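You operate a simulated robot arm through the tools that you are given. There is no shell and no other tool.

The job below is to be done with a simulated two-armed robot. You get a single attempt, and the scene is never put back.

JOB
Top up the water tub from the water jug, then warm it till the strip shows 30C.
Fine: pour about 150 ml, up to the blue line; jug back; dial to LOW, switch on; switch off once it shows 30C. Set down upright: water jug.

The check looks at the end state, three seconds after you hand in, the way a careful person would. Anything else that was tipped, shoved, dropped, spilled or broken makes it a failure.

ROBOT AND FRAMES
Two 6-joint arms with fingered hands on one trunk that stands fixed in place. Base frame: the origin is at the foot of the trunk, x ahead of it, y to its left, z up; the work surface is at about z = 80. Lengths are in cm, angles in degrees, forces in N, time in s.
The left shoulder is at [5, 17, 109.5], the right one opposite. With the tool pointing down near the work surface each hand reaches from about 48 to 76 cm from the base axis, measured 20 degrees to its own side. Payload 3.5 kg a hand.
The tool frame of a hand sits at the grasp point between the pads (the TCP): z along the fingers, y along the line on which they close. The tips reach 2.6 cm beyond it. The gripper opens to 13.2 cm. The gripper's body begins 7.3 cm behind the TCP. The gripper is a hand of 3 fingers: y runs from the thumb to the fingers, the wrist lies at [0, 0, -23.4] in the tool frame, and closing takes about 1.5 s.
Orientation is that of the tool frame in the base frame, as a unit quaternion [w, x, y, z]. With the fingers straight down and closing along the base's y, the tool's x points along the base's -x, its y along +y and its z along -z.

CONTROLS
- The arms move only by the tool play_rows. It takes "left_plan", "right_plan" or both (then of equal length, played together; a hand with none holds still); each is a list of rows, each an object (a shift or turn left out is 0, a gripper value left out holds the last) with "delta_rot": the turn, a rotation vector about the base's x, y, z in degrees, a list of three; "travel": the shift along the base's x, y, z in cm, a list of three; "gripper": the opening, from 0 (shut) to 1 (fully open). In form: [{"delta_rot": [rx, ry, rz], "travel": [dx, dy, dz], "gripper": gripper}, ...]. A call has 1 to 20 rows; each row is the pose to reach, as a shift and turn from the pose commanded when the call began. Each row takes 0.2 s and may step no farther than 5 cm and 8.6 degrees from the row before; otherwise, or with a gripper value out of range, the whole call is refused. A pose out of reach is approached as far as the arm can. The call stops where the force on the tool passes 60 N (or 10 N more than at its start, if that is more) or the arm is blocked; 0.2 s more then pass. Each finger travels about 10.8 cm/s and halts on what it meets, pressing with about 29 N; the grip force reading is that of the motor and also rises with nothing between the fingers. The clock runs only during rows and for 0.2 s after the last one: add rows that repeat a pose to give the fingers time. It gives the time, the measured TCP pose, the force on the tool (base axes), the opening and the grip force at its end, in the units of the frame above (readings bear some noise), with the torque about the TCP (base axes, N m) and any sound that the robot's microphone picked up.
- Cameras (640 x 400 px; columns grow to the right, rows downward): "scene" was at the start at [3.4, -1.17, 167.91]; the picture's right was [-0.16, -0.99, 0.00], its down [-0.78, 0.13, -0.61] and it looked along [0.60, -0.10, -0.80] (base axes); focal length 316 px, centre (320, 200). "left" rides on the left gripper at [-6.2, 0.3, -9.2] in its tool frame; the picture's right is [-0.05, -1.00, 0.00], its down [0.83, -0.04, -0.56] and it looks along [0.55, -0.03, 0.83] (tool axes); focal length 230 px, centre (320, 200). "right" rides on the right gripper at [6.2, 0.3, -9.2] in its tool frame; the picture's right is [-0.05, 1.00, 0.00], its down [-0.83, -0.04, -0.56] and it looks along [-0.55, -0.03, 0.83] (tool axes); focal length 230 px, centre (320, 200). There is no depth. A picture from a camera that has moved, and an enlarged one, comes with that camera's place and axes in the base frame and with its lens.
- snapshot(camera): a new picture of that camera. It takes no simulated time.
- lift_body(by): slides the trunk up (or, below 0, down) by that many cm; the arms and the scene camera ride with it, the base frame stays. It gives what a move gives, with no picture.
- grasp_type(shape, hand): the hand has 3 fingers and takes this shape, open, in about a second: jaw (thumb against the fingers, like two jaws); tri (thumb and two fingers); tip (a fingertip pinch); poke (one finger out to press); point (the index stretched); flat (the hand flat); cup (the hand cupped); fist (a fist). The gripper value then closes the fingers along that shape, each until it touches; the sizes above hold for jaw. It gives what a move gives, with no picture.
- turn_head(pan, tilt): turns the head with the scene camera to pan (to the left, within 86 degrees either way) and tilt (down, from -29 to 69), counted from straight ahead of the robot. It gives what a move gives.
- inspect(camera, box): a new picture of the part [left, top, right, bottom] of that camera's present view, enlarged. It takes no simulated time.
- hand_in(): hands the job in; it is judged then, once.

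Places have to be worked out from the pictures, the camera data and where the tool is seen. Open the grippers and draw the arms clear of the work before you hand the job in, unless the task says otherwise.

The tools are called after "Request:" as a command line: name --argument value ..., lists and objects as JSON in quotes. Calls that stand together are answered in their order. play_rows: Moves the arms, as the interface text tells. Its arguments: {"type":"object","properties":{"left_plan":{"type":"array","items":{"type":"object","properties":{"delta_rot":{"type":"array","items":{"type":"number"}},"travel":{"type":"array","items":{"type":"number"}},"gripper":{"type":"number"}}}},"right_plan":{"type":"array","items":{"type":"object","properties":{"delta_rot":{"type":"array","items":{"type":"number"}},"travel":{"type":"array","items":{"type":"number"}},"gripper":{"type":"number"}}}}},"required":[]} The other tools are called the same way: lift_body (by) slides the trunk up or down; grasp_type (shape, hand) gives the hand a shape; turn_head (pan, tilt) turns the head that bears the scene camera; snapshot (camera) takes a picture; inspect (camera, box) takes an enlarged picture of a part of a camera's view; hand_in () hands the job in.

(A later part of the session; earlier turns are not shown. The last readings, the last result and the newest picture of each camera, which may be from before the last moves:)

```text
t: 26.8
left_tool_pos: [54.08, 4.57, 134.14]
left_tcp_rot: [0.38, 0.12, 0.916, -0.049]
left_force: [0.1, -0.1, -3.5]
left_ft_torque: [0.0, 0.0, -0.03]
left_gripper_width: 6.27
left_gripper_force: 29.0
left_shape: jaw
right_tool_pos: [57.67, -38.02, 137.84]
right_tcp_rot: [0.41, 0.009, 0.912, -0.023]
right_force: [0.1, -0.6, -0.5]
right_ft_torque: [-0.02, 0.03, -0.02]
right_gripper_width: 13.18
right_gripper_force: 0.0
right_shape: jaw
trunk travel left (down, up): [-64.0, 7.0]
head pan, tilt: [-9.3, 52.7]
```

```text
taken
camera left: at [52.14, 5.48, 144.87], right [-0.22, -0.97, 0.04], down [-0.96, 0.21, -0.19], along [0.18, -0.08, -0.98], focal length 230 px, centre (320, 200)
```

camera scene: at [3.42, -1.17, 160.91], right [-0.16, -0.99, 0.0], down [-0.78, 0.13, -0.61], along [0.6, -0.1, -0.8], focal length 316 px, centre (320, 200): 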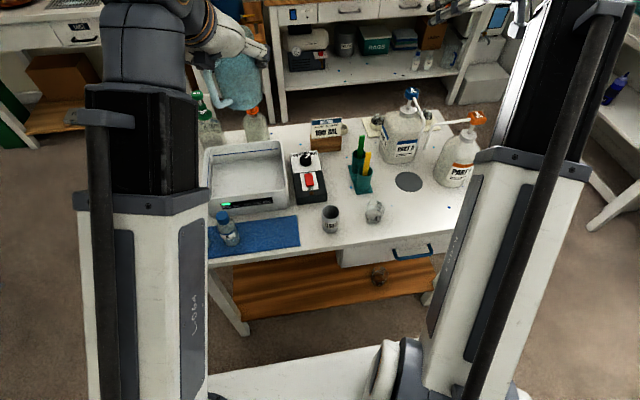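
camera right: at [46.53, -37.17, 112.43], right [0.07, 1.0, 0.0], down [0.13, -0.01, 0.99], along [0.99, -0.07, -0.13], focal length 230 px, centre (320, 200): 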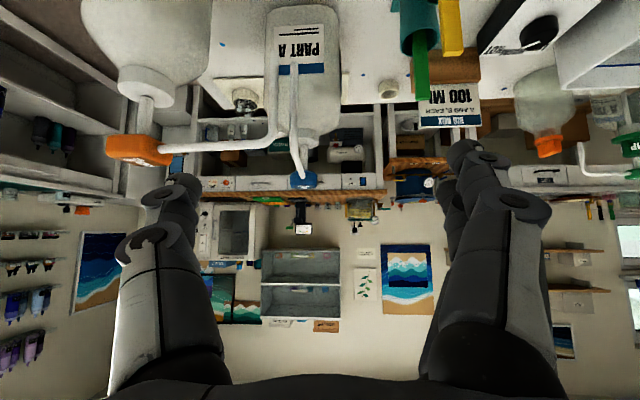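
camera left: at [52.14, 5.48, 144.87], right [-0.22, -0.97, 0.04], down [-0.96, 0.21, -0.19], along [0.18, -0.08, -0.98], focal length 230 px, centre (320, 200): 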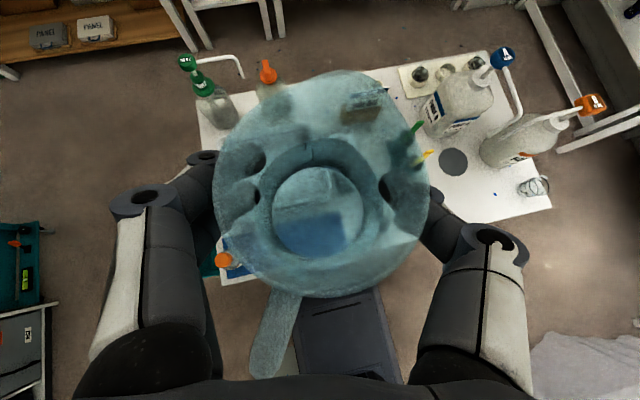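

Next I'll carry the jug upright over the tub's left part at about (66, 18, 110). On the way I'll yaw 63° clockwise so the spout faces -y and the wrist stays within comfortable reach for the pour.

Request:
play_rows --left_plan '[{"travel": [0.6, 0.7, -1], "delta_rot": [0, 0, -3]}, {"travel": [1.8, 2.0, -3.2], "delta_rot": [0, 0, -9]}, {"travel": [3.2, 3.5, -6], "delta_rot": [0, 0, -16.5]}, {"travel": [4.7, 5.2, -9], "delta_rot": [0, 0, -24.5]}, {"travel": [6.2, 6.9, -12], "delta_rot": [0, 0, -32.5]}, {"travel": [7.7, 8.6, -15], "delta_rot": [0, 0, -40.5]}, {"travel": [9.2, 10.3, -18], "delta_rot": [0, 0, -48.5]}, {"travel": [10.6, 11.8, -20.8], "delta_rot": [0, 0, -56]}, {"travel": [11.6, 12.9, -23], "delta_rot": [0, 0, -61]}, {"travel": [12, 13.4, -24], "delta_rot": [0, 0, -63]}, {"travel": [12, 13.4, -24], "delta_rot": [0, 0, -63]}]'

Request:
snapshot --camera "scene"

Request:
snapshot --camera "left"

Request:
snapshot --camera "right"

```text
t: 29.2
left_tool_pos: [66.31, 17.91, 110.19]
left_tcp_rot: [0.298, 0.581, 0.718, -0.241]
left_force: [1.0, 0.0, -3.0]
left_ft_torque: [-0.01, 0.01, 0.02]
left_gripper_width: 6.27
left_gripper_force: 29.2
left_shape: jaw
right_tool_pos: [57.68, -37.91, 137.81]
right_tcp_rot: [0.41, 0.009, 0.912, -0.024]
right_force: [0.4, -0.9, -0.7]
right_ft_torque: [0.01, -0.02, 0.01]
right_gripper_width: 13.2
right_gripper_force: 0.2
right_shape: jaw
trunk travel left (down, up): [-64.0, 7.0]
head pan, tilt: [-9.3, 52.7]
```

```text
taken
camera scene: at [3.42, -1.16, 160.91], right [-0.16, -0.99, 0.0], down [-0.78, 0.13, -0.61], along [0.6, -0.1, -0.8], focal length 316 px, centre (320, 200)
```

scene: 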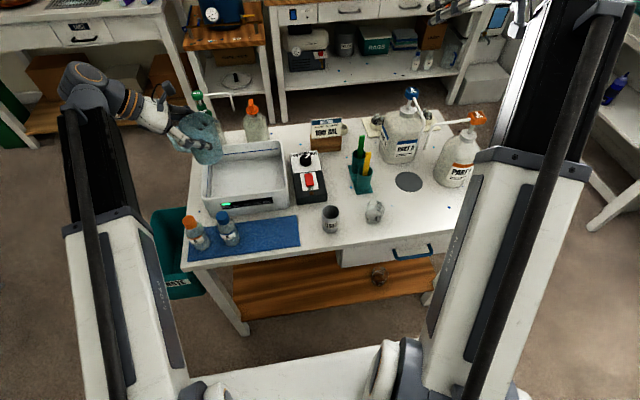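

```text
taken
camera left: at [66.05, 20.1, 121.02], right [-0.97, -0.24, 0.04], down [-0.25, 0.95, -0.2], along [0.01, -0.2, -0.98], focal length 230 px, centre (320, 200)
```

left: 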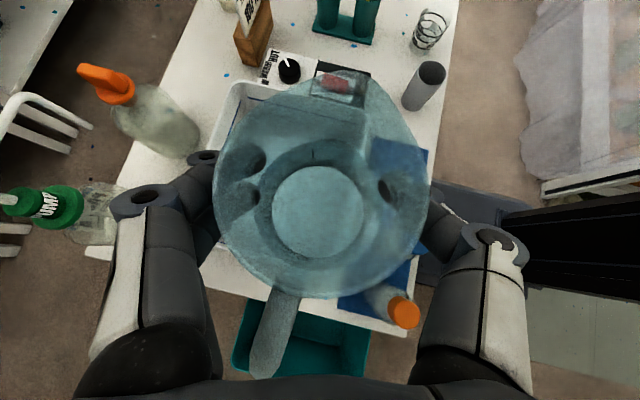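

```text
taken
camera right: at [46.56, -37.16, 139.39], right [0.07, 1.0, 0.0], down [0.14, -0.01, 0.99], along [0.99, -0.07, -0.14], focal length 230 px, centre (320, 200)
```

right: 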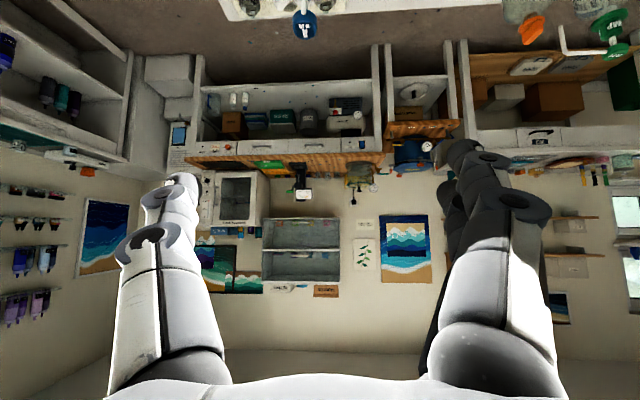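

The spout now faces -y with the jug over the tub's left part. I'll lower to about z=98 with the lip over the middle of the tub, then tilt gently to 24°, well below pouring.

Request:
play_rows --left_plan '[{"travel": [0.5, 0, -2]}, {"travel": [1, 0, -5]}, {"travel": [1.5, 0, -8]}, {"travel": [1.7, 0, -11]}, {"travel": [1.7, 0, -12]}, {"travel": [1.7, 0, -12], "delta_rot": [6, 0, 0]}, {"travel": [1.7, 0, -12], "delta_rot": [12, 0, 0]}, {"travel": [1.7, 0, -12], "delta_rot": [18, 0, 0]}, {"travel": [1.7, 0, -12], "delta_rot": [24, 0, 0]}, {"travel": [1.7, 0, -12], "delta_rot": [24, 0, 0]}]'

Request:
snapshot --camera "scene"

Request:
inspect --camera "scene" --box '[160, 110, 300, 220]'

Request:
snapshot --camera "left"

```text
t: 31.4
left_tool_pos: [67.81, 18.06, 98.07]
left_tcp_rot: [0.169, 0.631, 0.752, -0.086]
left_force: [-0.3, 0.2, -2.3]
left_ft_torque: [-0.01, 0.03, -0.02]
left_gripper_width: 6.25
left_gripper_force: 29.0
left_shape: jaw
right_tool_pos: [57.59, -37.85, 137.83]
right_tcp_rot: [0.41, 0.008, 0.912, -0.023]
right_force: [0.2, -0.1, 0.0]
right_ft_torque: [0.02, -0.02, -0.01]
right_gripper_width: 13.18
right_gripper_force: 0.1
right_shape: jaw
trunk travel left (down, up): [-64.0, 7.0]
head pan, tilt: [-9.3, 52.7]
```

```text
taken
camera scene: at [3.43, -1.15, 160.91], right [-0.16, -0.99, 0.0], down [-0.78, 0.13, -0.61], along [0.6, -0.1, -0.8], focal length 316 px, centre (320, 200)
```

scene: 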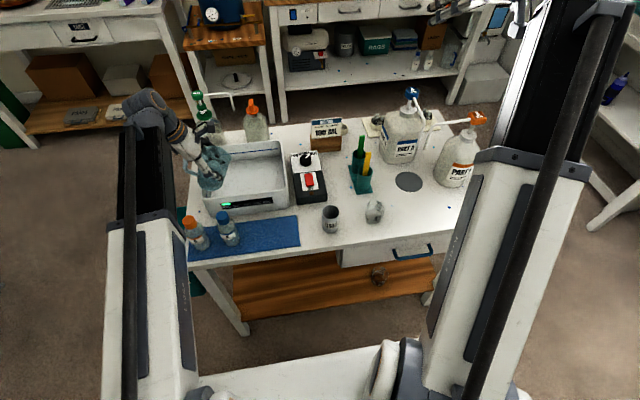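

```text
3.64 times, centred on (230, 165) of scene
camera zoom: at [3.43, -1.15, 160.91], right [-0.16, -0.99, 0.0], down [-0.78, 0.13, -0.61], along [0.6, -0.1, -0.8], focal length 1148 px, centre (647, 327)
```

zoom: 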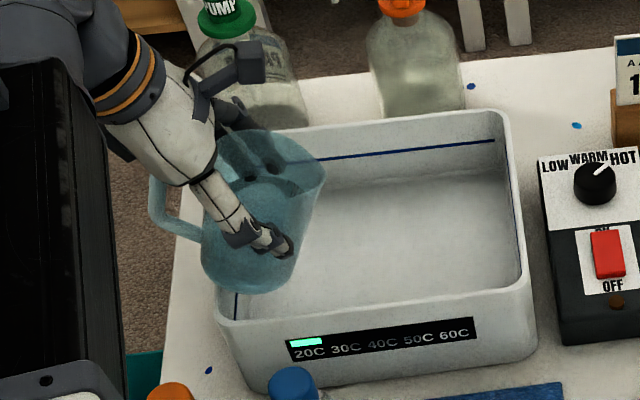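

```text
taken
camera left: at [67.6, 15.56, 108.81], right [-0.97, -0.24, -0.07], down [-0.25, 0.95, 0.21], along [0.01, 0.22, -0.98], focal length 230 px, centre (320, 200)
```

left: 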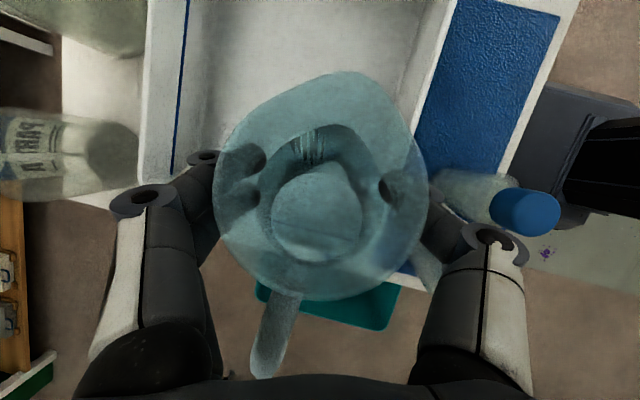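

The lip is over the middle of the tub and nothing is flowing yet. I'll tilt to 42° and check.

Request:
play_rows --left_plan '[{"delta_rot": [6, 0, 0]}, {"delta_rot": [12, 0, 0]}, {"delta_rot": [18, 0, 0]}, {"delta_rot": [18, 0, 0]}]'

Request:
inspect --camera "scene" --box '[160, 110, 300, 220]'

Request:
snapshot --camera "left"

```text
t: 32.4
left_tool_pos: [67.88, 17.96, 98.23]
left_tcp_rot: [0.069, 0.649, 0.757, 0.034]
left_force: [-0.6, 0.0, -2.4]
left_ft_torque: [-0.08, 0.0, 0.0]
left_gripper_width: 6.25
left_gripper_force: 29.1
left_shape: jaw
right_tool_pos: [57.61, -37.96, 137.79]
right_tcp_rot: [0.411, 0.009, 0.911, -0.024]
right_force: [-0.8, 0.0, 0.2]
right_ft_torque: [0.03, 0.0, 0.01]
right_gripper_width: 13.18
right_gripper_force: 0.0
right_shape: jaw
trunk travel left (down, up): [-64.0, 7.0]
head pan, tilt: [-9.3, 52.7]
```

```text
3.64 times, centred on (230, 165) of scene
camera zoom: at [3.42, -1.16, 160.91], right [-0.16, -0.99, 0.0], down [-0.78, 0.13, -0.61], along [0.6, -0.1, -0.8], focal length 1148 px, centre (647, 327)
```

zoom: 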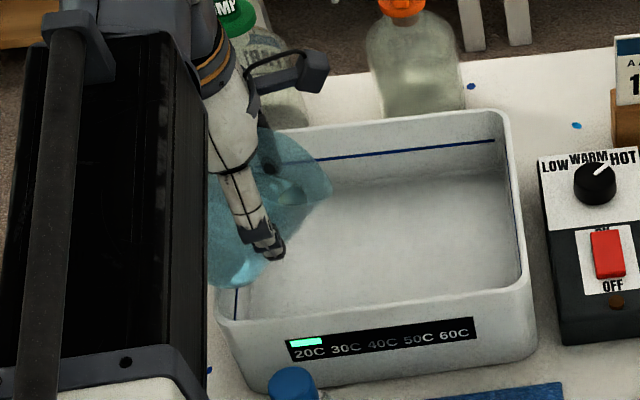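

```text
taken
camera left: at [67.74, 12.3, 107.63], right [-0.97, -0.21, -0.14], down [-0.25, 0.84, 0.49], along [0.01, 0.51, -0.86], focal length 230 px, centre (320, 200)
```

left: 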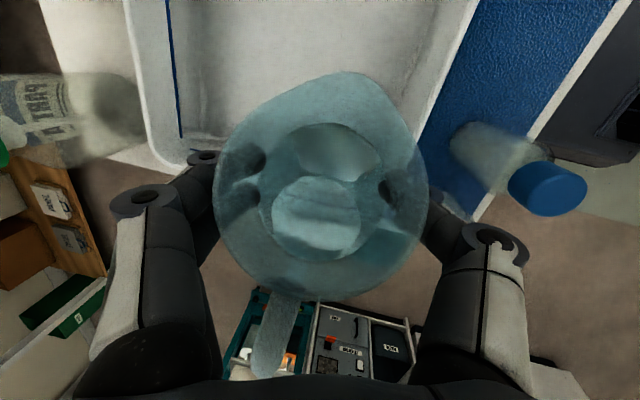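

No flow yet at 42° and the pose tracks well. I'll continue to 52°.

Request:
play_rows --left_plan '[{"delta_rot": [4, 0, 0]}, {"delta_rot": [7, 0, 0]}, {"delta_rot": [10, 0, 0]}, {"delta_rot": [10, 0, 0]}]'

Request:
inspect --camera "scene" --box '[160, 110, 300, 220]'

Request:
snapshot --camera "left"

```text
t: 33.4
left_tool_pos: [67.86, 17.97, 98.0]
left_tcp_rot: [0.011, 0.653, 0.751, 0.098]
left_force: [0.4, 0.4, -2.3]
left_ft_torque: [-0.1, -0.03, -0.01]
left_gripper_width: 6.26
left_gripper_force: 29.0
left_shape: jaw
right_tool_pos: [57.61, -37.98, 137.92]
right_tcp_rot: [0.41, 0.009, 0.912, -0.023]
right_force: [-0.3, 0.7, 0.4]
right_ft_torque: [-0.04, 0.01, -0.04]
right_gripper_width: 13.17
right_gripper_force: 0.0
right_shape: jaw
trunk travel left (down, up): [-64.0, 7.0]
head pan, tilt: [-9.3, 52.7]
```

```text
3.64 times, centred on (230, 165) of scene
camera zoom: at [3.42, -1.16, 160.91], right [-0.16, -0.99, 0.0], down [-0.78, 0.13, -0.61], along [0.6, -0.1, -0.8], focal length 1148 px, centre (647, 327)
```

zoom: 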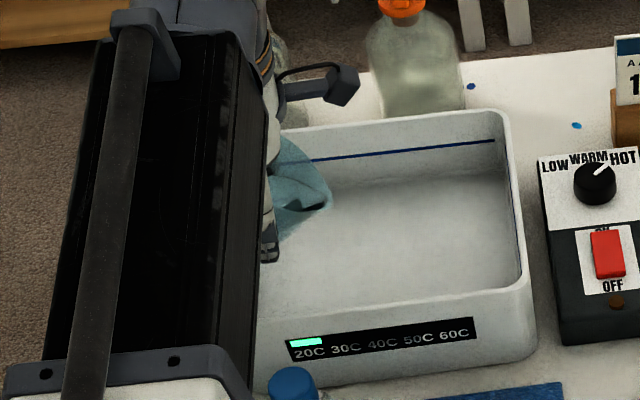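

```text
taken
camera left: at [67.68, 10.83, 106.41], right [-0.97, -0.18, -0.17], down [-0.25, 0.74, 0.63], along [0.01, 0.65, -0.76], focal length 230 px, centre (320, 200)
```

left: 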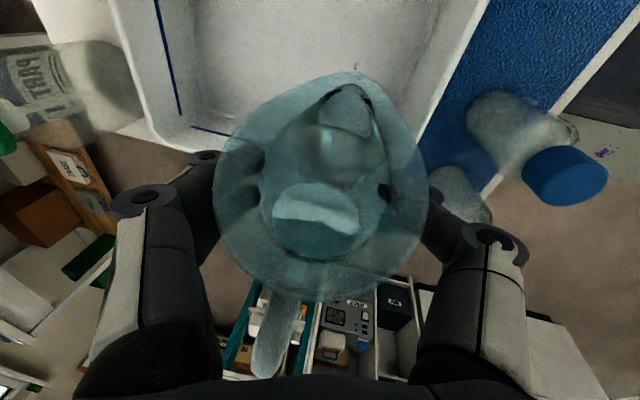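

The water has reached the spout tip at 52°. I'll look closely for any flow before going on.

Request:
inspect --camera "left" --box '[200, 20, 440, 220]'

Request:
inspect --camera "scene" --box '[215, 130, 285, 190]'

```text
2.00 times, centred on (320, 120) of left
camera zoom: at [67.68, 10.83, 106.41], right [-0.97, -0.18, -0.17], down [-0.25, 0.74, 0.63], along [0.01, 0.65, -0.76], focal length 460 px, centre (320, 360)
```

zoom: 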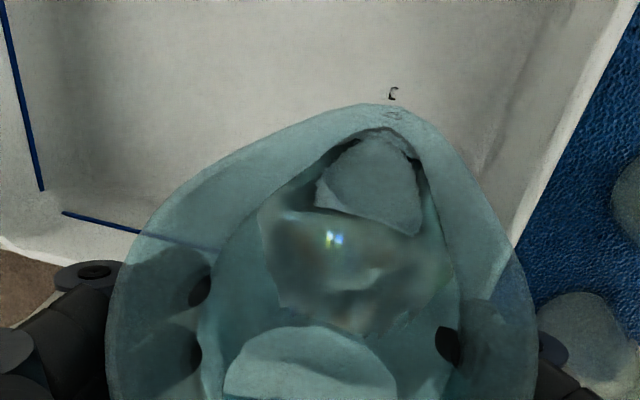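

```text
6.67 times, centred on (250, 160) of scene
camera zoom: at [3.42, -1.16, 160.91], right [-0.16, -0.99, 0.0], down [-0.78, 0.13, -0.61], along [0.6, -0.1, -0.8], focal length 2104 px, centre (787, 467)
```

zoom: 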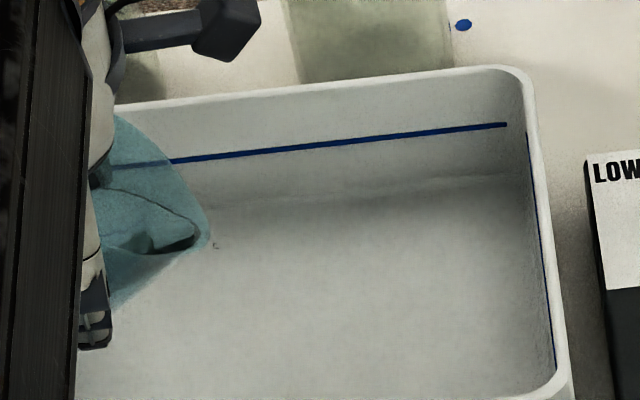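

A first drop is leaving the spout into the tub. I'll tilt another 3° and hold briefly to see the flow rate.

Request:
play_rows --left_plan '[{"delta_rot": [2, 0, 0]}, {"delta_rot": [3.5, 0, 0]}, {"delta_rot": [3.5, 0, 0]}, {"delta_rot": [3.5, 0, 0]}]'

Request:
inspect --camera "left" --box '[160, 0, 480, 240]'

Request:
inspect --camera "scene" --box '[205, 120, 305, 215]'

```text
t: 34.4
left_tool_pos: [67.99, 18.07, 98.03]
left_tcp_rot: [-0.008, 0.653, 0.748, 0.121]
left_force: [0.4, -1.0, -3.1]
left_ft_torque: [-0.08, 0.0, -0.01]
left_gripper_width: 6.29
left_gripper_force: 29.0
left_shape: jaw
right_tool_pos: [57.62, -37.86, 137.73]
right_tcp_rot: [0.41, 0.009, 0.912, -0.024]
right_force: [0.3, -0.5, 0.7]
right_ft_torque: [0.02, -0.01, 0.0]
right_gripper_width: 13.19
right_gripper_force: 0.1
right_shape: jaw
trunk travel left (down, up): [-64.0, 7.0]
head pan, tilt: [-9.3, 52.7]
```

```text
1.67 times, centred on (320, 120) of left
camera zoom: at [67.75, 10.35, 105.91], right [-0.97, -0.17, -0.18], down [-0.25, 0.7, 0.67], along [0.01, 0.7, -0.72], focal length 384 px, centre (320, 333)
```

zoom: 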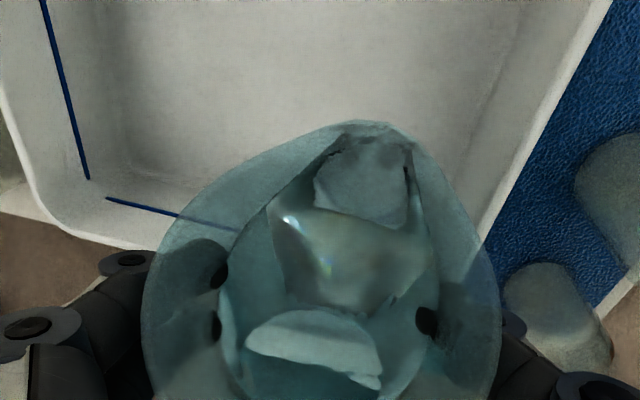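

```text
4.21 times, centred on (255, 168) of scene
camera zoom: at [3.42, -1.16, 160.91], right [-0.16, -0.99, 0.0], down [-0.78, 0.13, -0.61], along [0.6, -0.1, -0.8], focal length 1329 px, centre (594, 337)
```

zoom: 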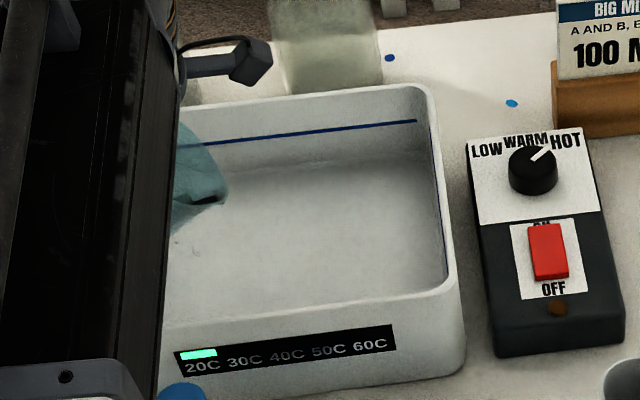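

It's only dripping at 55.5°. I'll go to 60° and hold.

Request:
play_rows --left_plan '[{"delta_rot": [2.5, 0, 0]}, {"delta_rot": [4.5, 0, 0]}, {"delta_rot": [4.5, 0, 0]}, {"delta_rot": [4.5, 0, 0]}, {"delta_rot": [4.5, 0, 0]}]'

Request:
inspect --camera "left" --box '[160, 0, 480, 240]'

Request:
inspect --camera "scene" --box '[205, 120, 305, 215]'

```text
t: 35.6
left_tool_pos: [68.0, 18.07, 98.07]
left_tcp_rot: [-0.033, 0.653, 0.742, 0.15]
left_force: [-1.3, 0.1, -1.9]
left_ft_torque: [-0.09, 0.03, 0.0]
left_gripper_width: 6.27
left_gripper_force: 28.7
left_shape: jaw
right_tool_pos: [57.66, -37.99, 137.83]
right_tcp_rot: [0.41, 0.009, 0.912, -0.024]
right_force: [-0.3, -0.1, -0.8]
right_ft_torque: [-0.01, -0.03, -0.01]
right_gripper_width: 13.17
right_gripper_force: 0.1
right_shape: jaw
trunk travel left (down, up): [-64.0, 7.0]
head pan, tilt: [-9.3, 52.7]
```

```text
1.67 times, centred on (320, 120) of left
camera zoom: at [67.76, 9.72, 105.28], right [-0.97, -0.15, -0.19], down [-0.25, 0.64, 0.72], along [0.01, 0.75, -0.66], focal length 384 px, centre (320, 333)
```

zoom: 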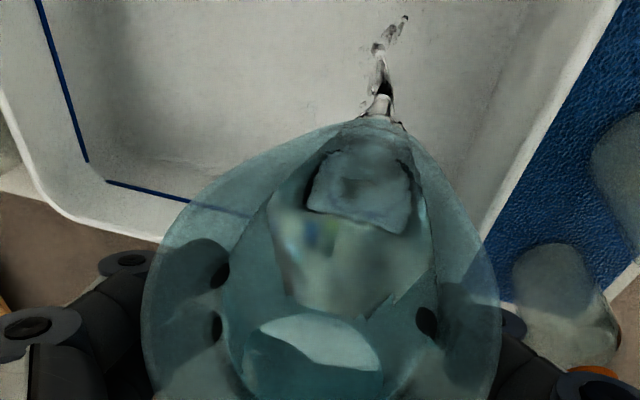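

```text
4.21 times, centred on (255, 168) of scene
camera zoom: at [3.42, -1.16, 160.91], right [-0.16, -0.99, 0.0], down [-0.78, 0.13, -0.61], along [0.6, -0.1, -0.8], focal length 1329 px, centre (594, 337)
```

zoom: 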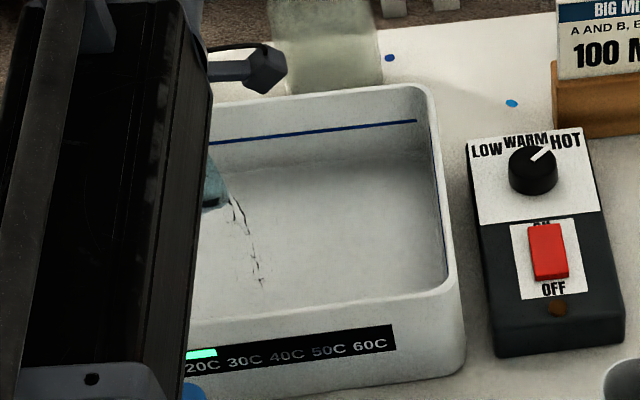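

A clean stream is landing near (69, 13), well inside the tub. I'll hold this tilt for about a second and watch.

Request:
play_rows --left_plan '[{"delta_rot": [0, 0, 0]}, {"delta_rot": [0, 0, 0]}, {"delta_rot": [0, 0, 0]}, {"delta_rot": [0, 0, 0]}]'

Request:
inspect --camera "left" --box '[160, 0, 480, 240]'

Request:
inspect --camera "scene" --box '[205, 120, 305, 215]'

```text
t: 36.6
left_tool_pos: [67.97, 18.08, 98.07]
left_tcp_rot: [-0.033, 0.652, 0.743, 0.15]
left_force: [0.4, 0.6, -2.6]
left_ft_torque: [-0.07, -0.01, -0.01]
left_gripper_width: 6.27
left_gripper_force: 29.0
left_shape: jaw
right_tool_pos: [57.67, -37.87, 137.97]
right_tcp_rot: [0.41, 0.009, 0.912, -0.024]
right_force: [0.0, 0.2, -0.4]
right_ft_torque: [-0.01, 0.01, 0.02]
right_gripper_width: 13.21
right_gripper_force: 0.1
right_shape: jaw
trunk travel left (down, up): [-64.0, 7.0]
head pan, tilt: [-9.3, 52.7]
```

```text
1.67 times, centred on (320, 120) of left
camera zoom: at [67.76, 9.72, 105.29], right [-0.97, -0.15, -0.19], down [-0.25, 0.64, 0.72], along [0.01, 0.75, -0.66], focal length 384 px, centre (320, 333)
```

zoom: 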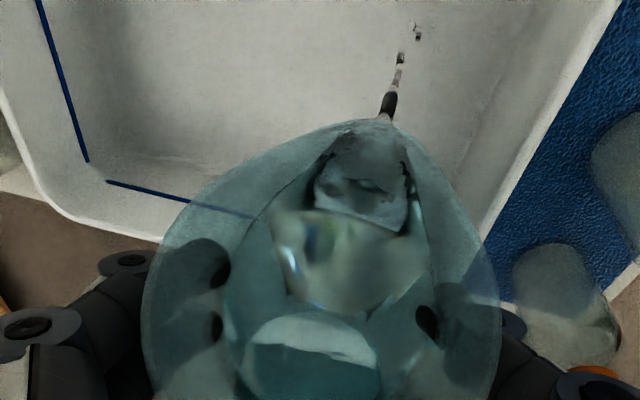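

```text
4.21 times, centred on (255, 168) of scene
camera zoom: at [3.42, -1.16, 160.91], right [-0.16, -0.99, 0.0], down [-0.78, 0.13, -0.61], along [0.6, -0.1, -0.8], focal length 1329 px, centre (594, 337)
```

zoom: 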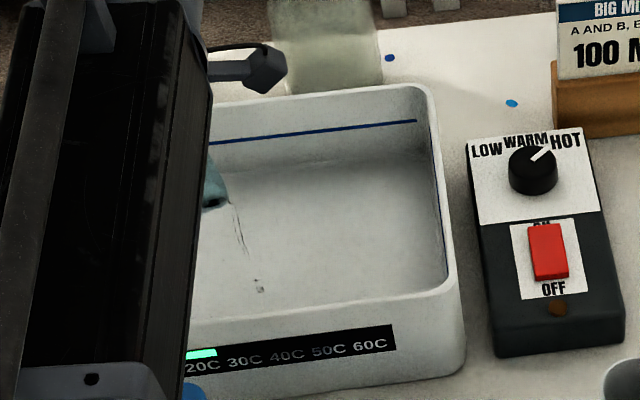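

The flow is tapering at 60°. The stream vanishes at about z≈86.4, so the tub already holds clear water just below the blue line, which I put at z≈86.8. I'll zoom in tightly on the line to find the waterline.

Request:
inspect --camera "scene" --box '[255, 135, 285, 155]'

Request:
inspect --camera "scene" --box '[260, 150, 282, 195]'

Request:
inspect --camera "left" --box '[160, 60, 300, 140]'

```text
16.00 times, centred on (270, 145) of scene
camera zoom: at [3.42, -1.16, 160.91], right [-0.16, -0.99, 0.0], down [-0.78, 0.13, -0.61], along [0.6, -0.1, -0.8], focal length 5050 px, centre (1120, 1080)
```

zoom: 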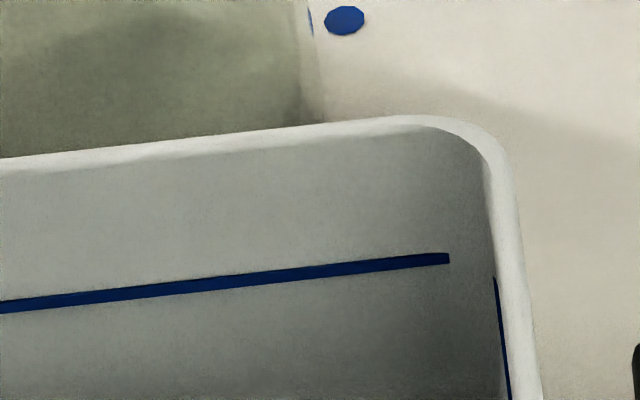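

```text
8.89 times, centred on (271, 172) of scene
camera zoom: at [3.42, -1.16, 160.91], right [-0.16, -0.99, 0.0], down [-0.78, 0.13, -0.61], along [0.6, -0.1, -0.8], focal length 2806 px, centre (756, 444)
```

zoom: 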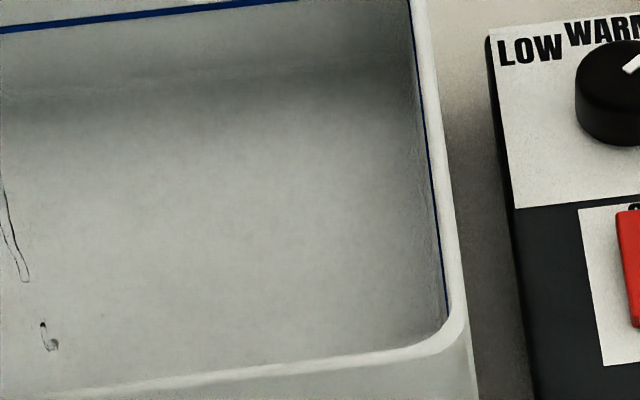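

```text
4.57 times, centred on (230, 100) of left
camera zoom: at [67.76, 9.72, 105.29], right [-0.97, -0.15, -0.19], down [-0.25, 0.64, 0.72], along [0.01, 0.75, -0.66], focal length 1052 px, centre (731, 657)
```

zoom: 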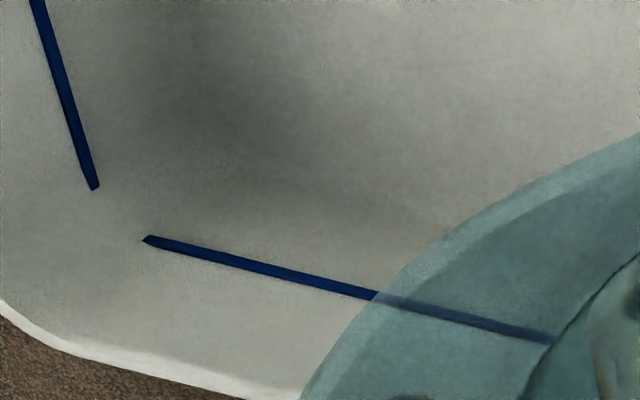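

There's no obvious waterline from above. I'll bring the right hand's forward camera lower on the right side for a flatter look across the tub surface, while the left hand holds at 60°, where the flow has nearly stopped.

Request:
play_rows --right_plan '[{"travel": [0, 3, -3]}, {"travel": [0, 6, -6]}, {"travel": [0.5, 9, -9]}, {"travel": [1, 12, -12]}, {"travel": [1.5, 15, -15.5]}, {"travel": [2, 18, -19]}, {"travel": [3, 21, -22.5]}, {"travel": [4, 24, -26]}, {"travel": [4.5, 27, -29.5]}, {"travel": [4.5, 29, -33]}, {"travel": [4.5, 29, -33]}]'

Request:
snapshot --camera "right"

Request:
snapshot --camera "scene"

Request:
inspect --camera "left" --box '[160, 0, 480, 240]'

```text
t: 39.0
left_tool_pos: [67.97, 18.04, 98.08]
left_tcp_rot: [-0.033, 0.653, 0.742, 0.15]
left_force: [0.2, 0.2, -1.4]
left_ft_torque: [-0.13, 0.0, 0.01]
left_gripper_width: 6.28
left_gripper_force: 29.0
left_shape: jaw
right_tool_pos: [63.48, -8.6, 104.78]
right_tcp_rot: [0.41, 0.008, 0.912, -0.023]
right_force: [0.2, -0.5, -0.1]
right_ft_torque: [0.03, 0.0, 0.0]
right_gripper_width: 13.2
right_gripper_force: 0.0
right_shape: jaw
right hand out of reach, approached as far as the arm can: row 6, 7, 8, 9, 10, 11
trunk travel left (down, up): [-64.0, 7.0]
head pan, tilt: [-9.3, 52.7]
```

```text
taken
camera right: at [52.42, -7.83, 106.37], right [0.07, 1.0, 0.0], down [0.14, -0.01, 0.99], along [0.99, -0.07, -0.14], focal length 230 px, centre (320, 200)
```

right: 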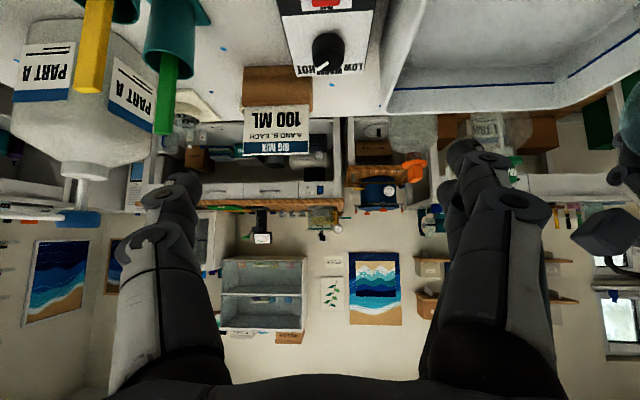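

```text
taken
camera scene: at [3.42, -1.16, 160.91], right [-0.16, -0.99, 0.0], down [-0.78, 0.13, -0.61], along [0.6, -0.1, -0.8], focal length 316 px, centre (320, 200)
```

scene: 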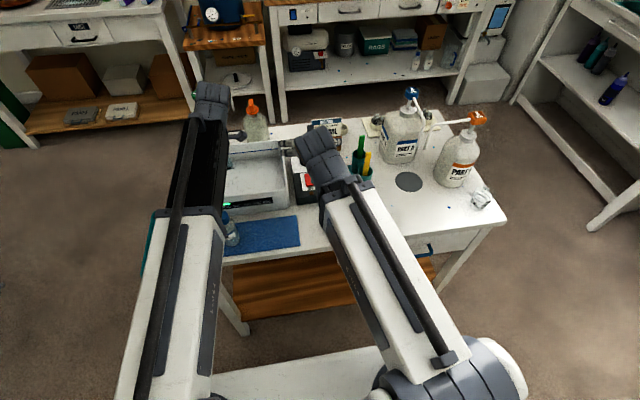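

```text
1.67 times, centred on (320, 120) of left
camera zoom: at [67.76, 9.72, 105.29], right [-0.97, -0.15, -0.19], down [-0.25, 0.64, 0.72], along [0.01, 0.75, -0.66], focal length 384 px, centre (320, 333)
```

zoom: 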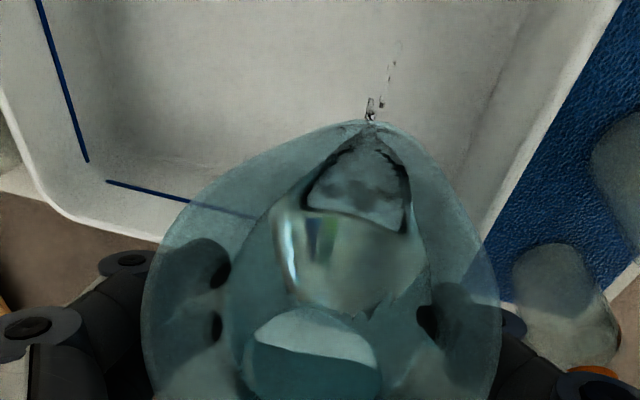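

The flow at 60° is down to a dribble. I'll zoom the right camera onto the tub's far wall to find the water surface.

Request:
inspect --camera "right" --box '[370, 0, 640, 120]'

Request:
inspect --camera "right" --box '[480, 40, 600, 110]'

```text
2.37 times, centred on (505, 60) of right
camera zoom: at [52.42, -7.83, 106.37], right [0.07, 1.0, 0.0], down [0.14, -0.01, 0.99], along [0.99, -0.07, -0.14], focal length 545 px, centre (-118, 532)
```

zoom: 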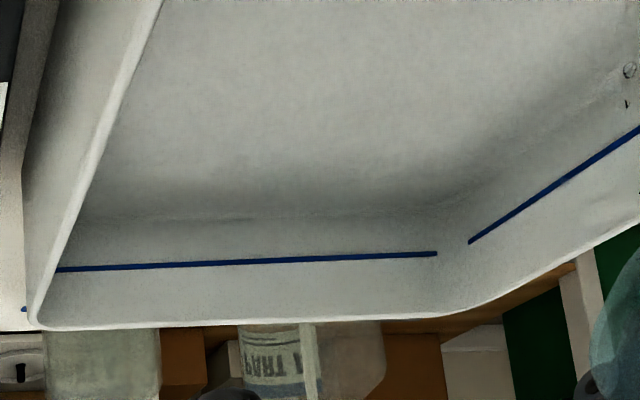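

```text
5.33 times, centred on (540, 75) of right
camera zoom: at [52.42, -7.83, 106.37], right [0.07, 1.0, 0.0], down [0.14, -0.01, 0.99], along [0.99, -0.07, -0.14], focal length 1227 px, centre (-853, 867)
```

zoom: 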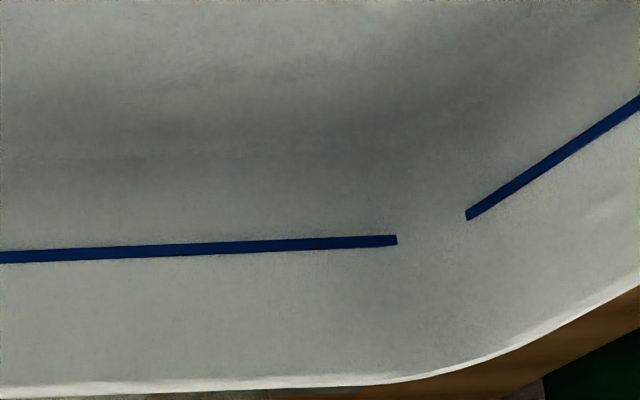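

I put the blue line at z≈86.8, with nothing overflowing. I'll continue tilting in small steps to 66° and hold.

Request:
play_rows --left_plan '[{"delta_rot": [2, 0, 0]}, {"delta_rot": [4, 0, 0]}, {"delta_rot": [6, 0, 0]}, {"delta_rot": [6, 0, 0]}, {"delta_rot": [6, 0, 0]}, {"delta_rot": [6, 0, 0]}]'

Request:
inspect --camera "left" --box '[160, 0, 480, 240]'

Request:
inspect --camera "right" --box '[370, 0, 640, 120]'

```text
t: 40.4
left_tool_pos: [67.89, 18.0, 98.14]
left_tcp_rot: [-0.067, 0.65, 0.733, 0.189]
left_force: [0.4, 0.9, -2.4]
left_ft_torque: [-0.08, 0.0, -0.03]
left_gripper_width: 6.29
left_gripper_force: 28.2
left_shape: jaw
right_tool_pos: [63.54, -8.61, 104.76]
right_tcp_rot: [0.409, 0.009, 0.912, -0.024]
right_force: [0.0, 0.6, 0.5]
right_ft_torque: [0.02, -0.02, -0.01]
right_gripper_width: 13.21
right_gripper_force: 0.0
right_shape: jaw
trunk travel left (down, up): [-64.0, 7.0]
head pan, tilt: [-9.3, 52.7]
```

```text
1.67 times, centred on (320, 120) of left
camera zoom: at [67.7, 8.97, 104.48], right [-0.97, -0.13, -0.21], down [-0.25, 0.56, 0.79], along [0.01, 0.81, -0.58], focal length 384 px, centre (320, 333)
```

zoom: 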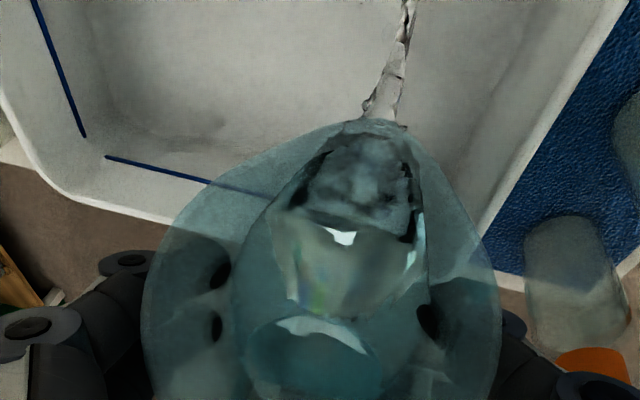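

```text
2.37 times, centred on (505, 60) of right
camera zoom: at [52.42, -7.86, 106.41], right [0.07, 1.0, 0.0], down [0.14, -0.01, 0.99], along [0.99, -0.07, -0.14], focal length 545 px, centre (-118, 532)
```

zoom: 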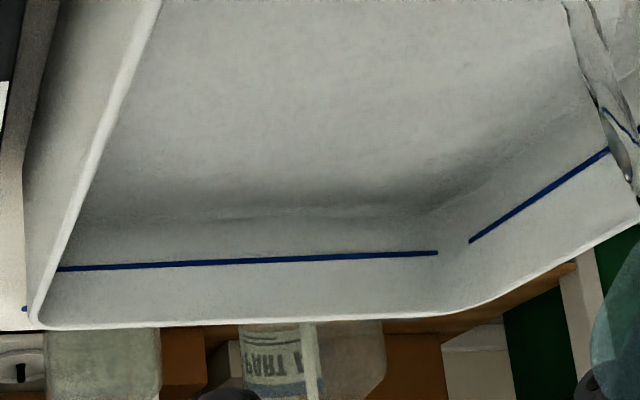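

A good stream is running into the tub. I'll hold another 0.8 s.

Request:
play_rows --left_plan '[{"delta_rot": [0, 0, 0]}, {"delta_rot": [0, 0, 0]}, {"delta_rot": [0, 0, 0]}, {"delta_rot": [0, 0, 0]}]'

Request:
inspect --camera "left" --box '[160, 0, 480, 240]'

Request:
inspect --camera "right" --box '[370, 0, 640, 120]'

```text
t: 41.4
left_tool_pos: [67.82, 18.04, 98.21]
left_tcp_rot: [-0.067, 0.649, 0.734, 0.189]
left_force: [-0.1, 0.1, -1.5]
left_ft_torque: [-0.08, 0.04, 0.02]
left_gripper_width: 6.25
left_gripper_force: 28.8
left_shape: jaw
right_tool_pos: [63.32, -8.59, 104.87]
right_tcp_rot: [0.409, 0.009, 0.912, -0.023]
right_force: [0.1, -0.6, 0.0]
right_ft_torque: [0.0, 0.0, 0.02]
right_gripper_width: 13.21
right_gripper_force: 0.1
right_shape: jaw
trunk travel left (down, up): [-64.0, 7.0]
head pan, tilt: [-9.3, 52.7]
```

```text
1.67 times, centred on (320, 120) of left
camera zoom: at [67.7, 8.97, 104.48], right [-0.97, -0.13, -0.21], down [-0.25, 0.56, 0.79], along [0.01, 0.81, -0.58], focal length 384 px, centre (320, 333)
```

zoom: 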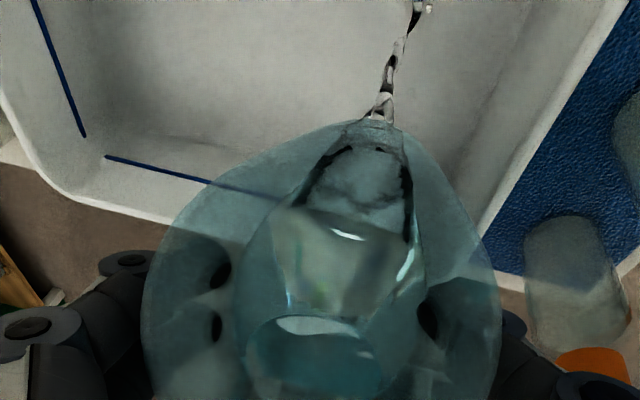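

```text
2.37 times, centred on (505, 60) of right
camera zoom: at [52.42, -7.86, 106.41], right [0.07, 1.0, 0.0], down [0.14, -0.01, 0.99], along [0.99, -0.07, -0.14], focal length 545 px, centre (-118, 532)
```

zoom: 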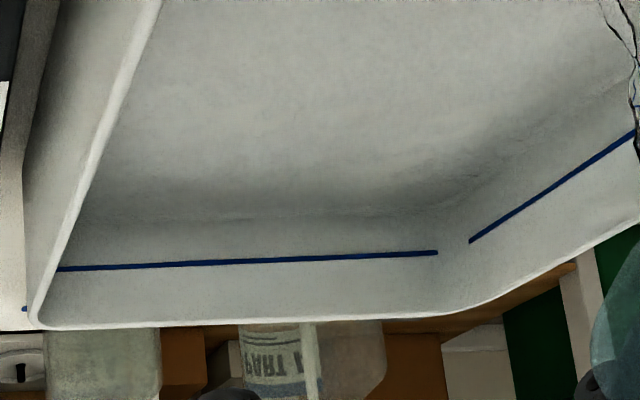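

About 85–100 ml seems to have gone in, from both the weight and the geometry. I'll continue to 72° and hold.

Request:
play_rows --left_plan '[{"delta_rot": [2, 0, 0]}, {"delta_rot": [4, 0, 0]}, {"delta_rot": [6, 0, 0]}, {"delta_rot": [6, 0, 0]}, {"delta_rot": [6, 0, 0]}, {"delta_rot": [6, 0, 0]}, {"delta_rot": [6, 0, 0]}, {"delta_rot": [6, 0, 0]}]'

Request:
inspect --camera "left" --box '[160, 0, 480, 240]'

Request:
inspect --camera "right" --box '[370, 0, 640, 120]'

Request:
snapshot --camera "left"

```text
t: 43.2
left_tool_pos: [67.81, 17.98, 98.15]
left_tcp_rot: [-0.101, 0.645, 0.722, 0.228]
left_force: [-0.3, 0.1, -1.8]
left_ft_torque: [-0.08, -0.04, -0.01]
left_gripper_width: 6.24
left_gripper_force: 29.0
left_shape: jaw
right_tool_pos: [63.53, -8.57, 104.87]
right_tcp_rot: [0.409, 0.009, 0.912, -0.024]
right_force: [0.5, 1.1, -0.7]
right_ft_torque: [0.01, -0.01, -0.02]
right_gripper_width: 13.16
right_gripper_force: 0.1
right_shape: jaw
trunk travel left (down, up): [-64.0, 7.0]
head pan, tilt: [-9.3, 52.7]
```

```text
1.67 times, centred on (320, 120) of left
camera zoom: at [67.72, 8.35, 103.52], right [-0.97, -0.11, -0.22], down [-0.25, 0.48, 0.84], along [0.01, 0.87, -0.49], focal length 384 px, centre (320, 333)
```

zoom: 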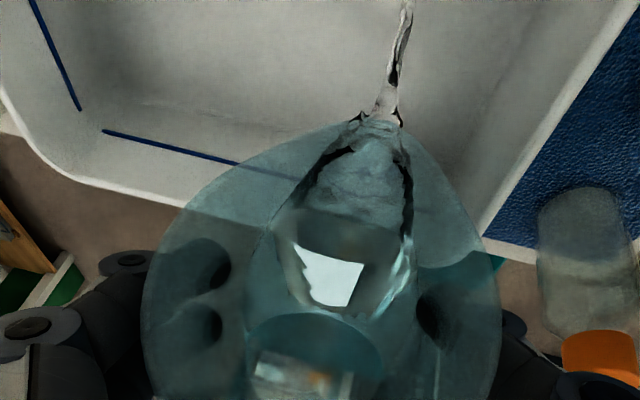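

```text
2.37 times, centred on (505, 60) of right
camera zoom: at [52.41, -7.86, 106.41], right [0.07, 1.0, 0.0], down [0.14, -0.01, 0.99], along [0.99, -0.07, -0.14], focal length 545 px, centre (-118, 532)
```

zoom: 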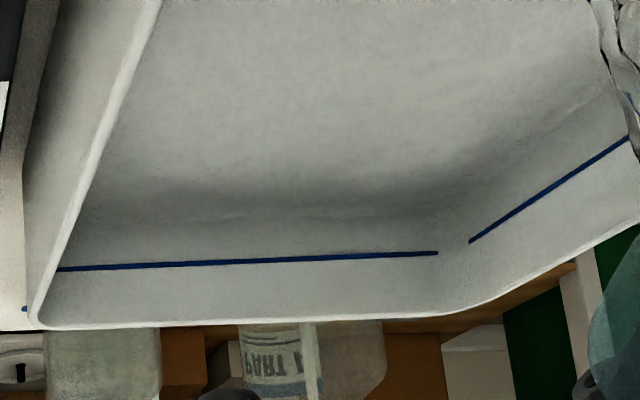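

```text
taken
camera left: at [67.72, 8.35, 103.52], right [-0.97, -0.11, -0.22], down [-0.25, 0.48, 0.84], along [0.01, 0.87, -0.49], focal length 230 px, centre (320, 200)
```

left: 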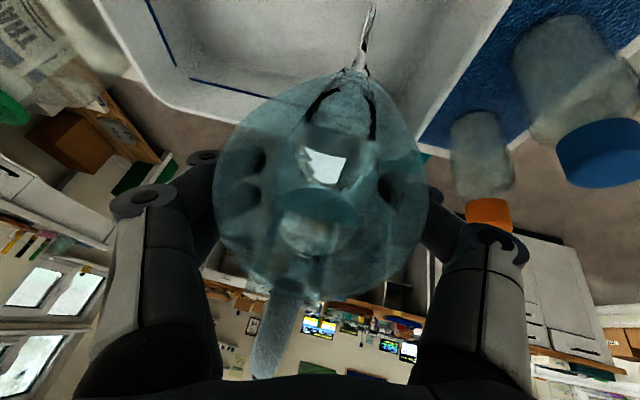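

The stream is still strong at 72°. I'll hold another 0.8 s and re-check.

Request:
play_rows --left_plan '[{"delta_rot": [0, 0, 0]}, {"delta_rot": [0, 0, 0]}, {"delta_rot": [0, 0, 0]}]'

Request:
inspect --camera "left" --box '[160, 0, 480, 240]'

Request:
inspect --camera "right" --box '[370, 0, 640, 120]'

```text
t: 44.0
left_tool_pos: [67.99, 18.04, 98.14]
left_tcp_rot: [-0.102, 0.645, 0.722, 0.227]
left_force: [0.0, 0.4, -1.8]
left_ft_torque: [-0.06, -0.01, -0.04]
left_gripper_width: 6.22
left_gripper_force: 29.2
left_shape: jaw
right_tool_pos: [63.4, -8.67, 104.79]
right_tcp_rot: [0.409, 0.009, 0.912, -0.023]
right_force: [-0.7, 0.3, -0.2]
right_ft_torque: [0.0, 0.0, 0.02]
right_gripper_width: 13.15
right_gripper_force: 0.1
right_shape: jaw
trunk travel left (down, up): [-64.0, 7.0]
head pan, tilt: [-9.3, 52.7]
```

```text
1.67 times, centred on (320, 120) of left
camera zoom: at [67.72, 8.35, 103.52], right [-0.97, -0.11, -0.22], down [-0.25, 0.48, 0.84], along [0.01, 0.87, -0.49], focal length 384 px, centre (320, 333)
```

zoom: 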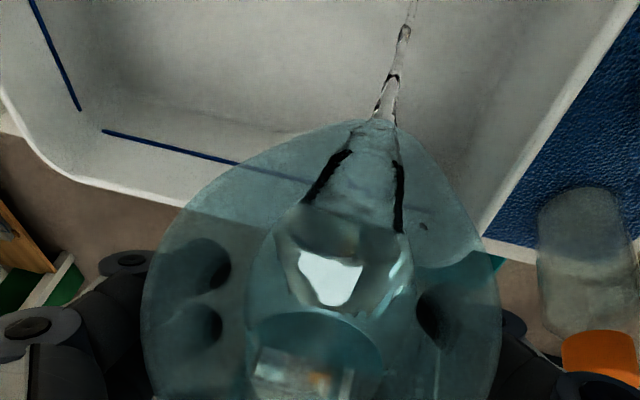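

```text
2.37 times, centred on (505, 60) of right
camera zoom: at [52.41, -7.86, 106.41], right [0.07, 1.0, 0.0], down [0.14, -0.01, 0.99], along [0.99, -0.07, -0.14], focal length 545 px, centre (-118, 532)
```

zoom: 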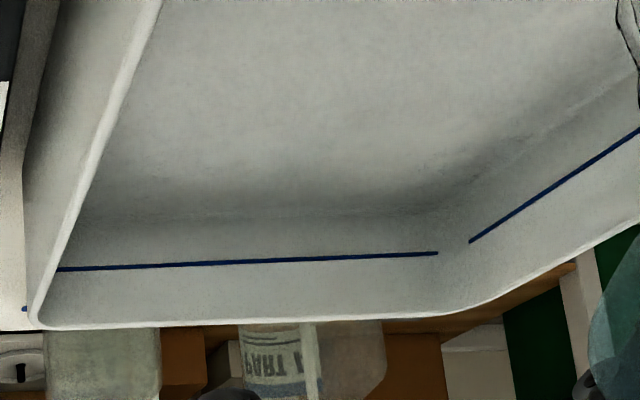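

The flow is thinning. I'll compare the same tight zoom of the tub corner with the earlier one to detect the waterline.

Request:
inspect --camera "right" --box '[480, 40, 600, 110]'

Request:
inspect --camera "right" --box '[375, 60, 455, 125]'

Request:
inspect --camera "left" --box '[140, 0, 280, 110]'

```text
5.33 times, centred on (540, 75) of right
camera zoom: at [52.41, -7.86, 106.41], right [0.07, 1.0, 0.0], down [0.14, -0.01, 0.99], along [0.99, -0.07, -0.14], focal length 1227 px, centre (-853, 867)
```

zoom: 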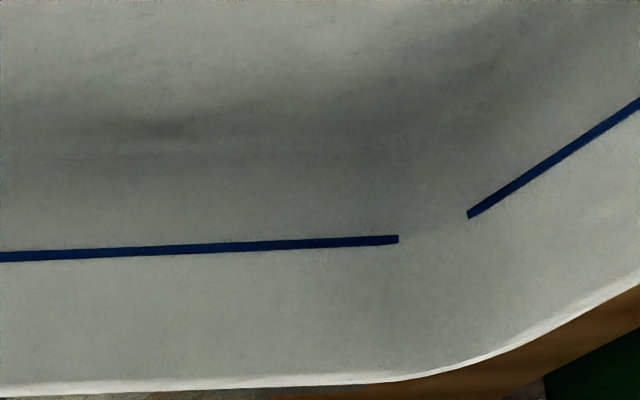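

```text
6.15 times, centred on (415, 92) of right
camera zoom: at [52.41, -7.86, 106.41], right [0.07, 1.0, 0.0], down [0.14, -0.01, 0.99], along [0.99, -0.07, -0.14], focal length 1416 px, centre (-265, 862)
```

zoom: 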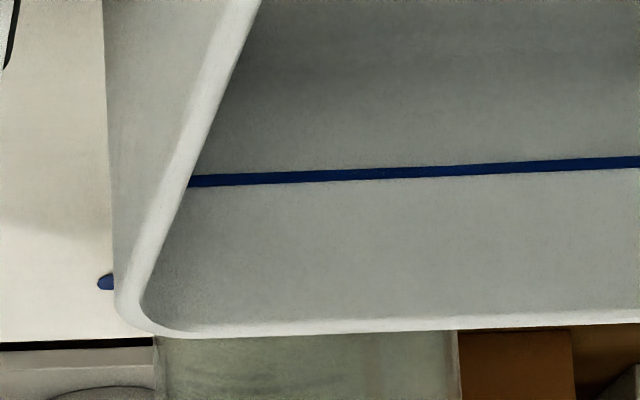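

```text
3.64 times, centred on (210, 55) of left
camera zoom: at [67.72, 8.35, 103.52], right [-0.97, -0.11, -0.22], down [-0.25, 0.48, 0.84], along [0.01, 0.87, -0.49], focal length 837 px, centre (720, 727)
```

zoom: 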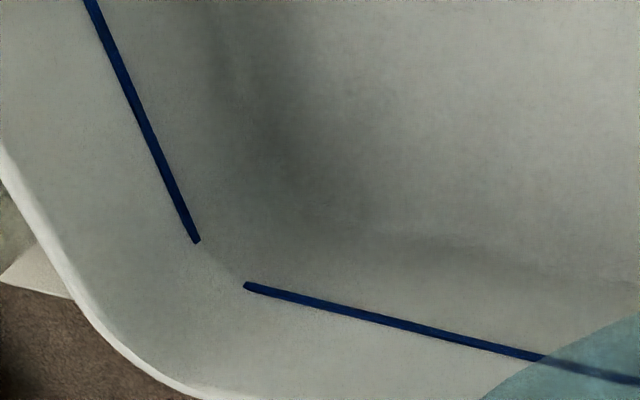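

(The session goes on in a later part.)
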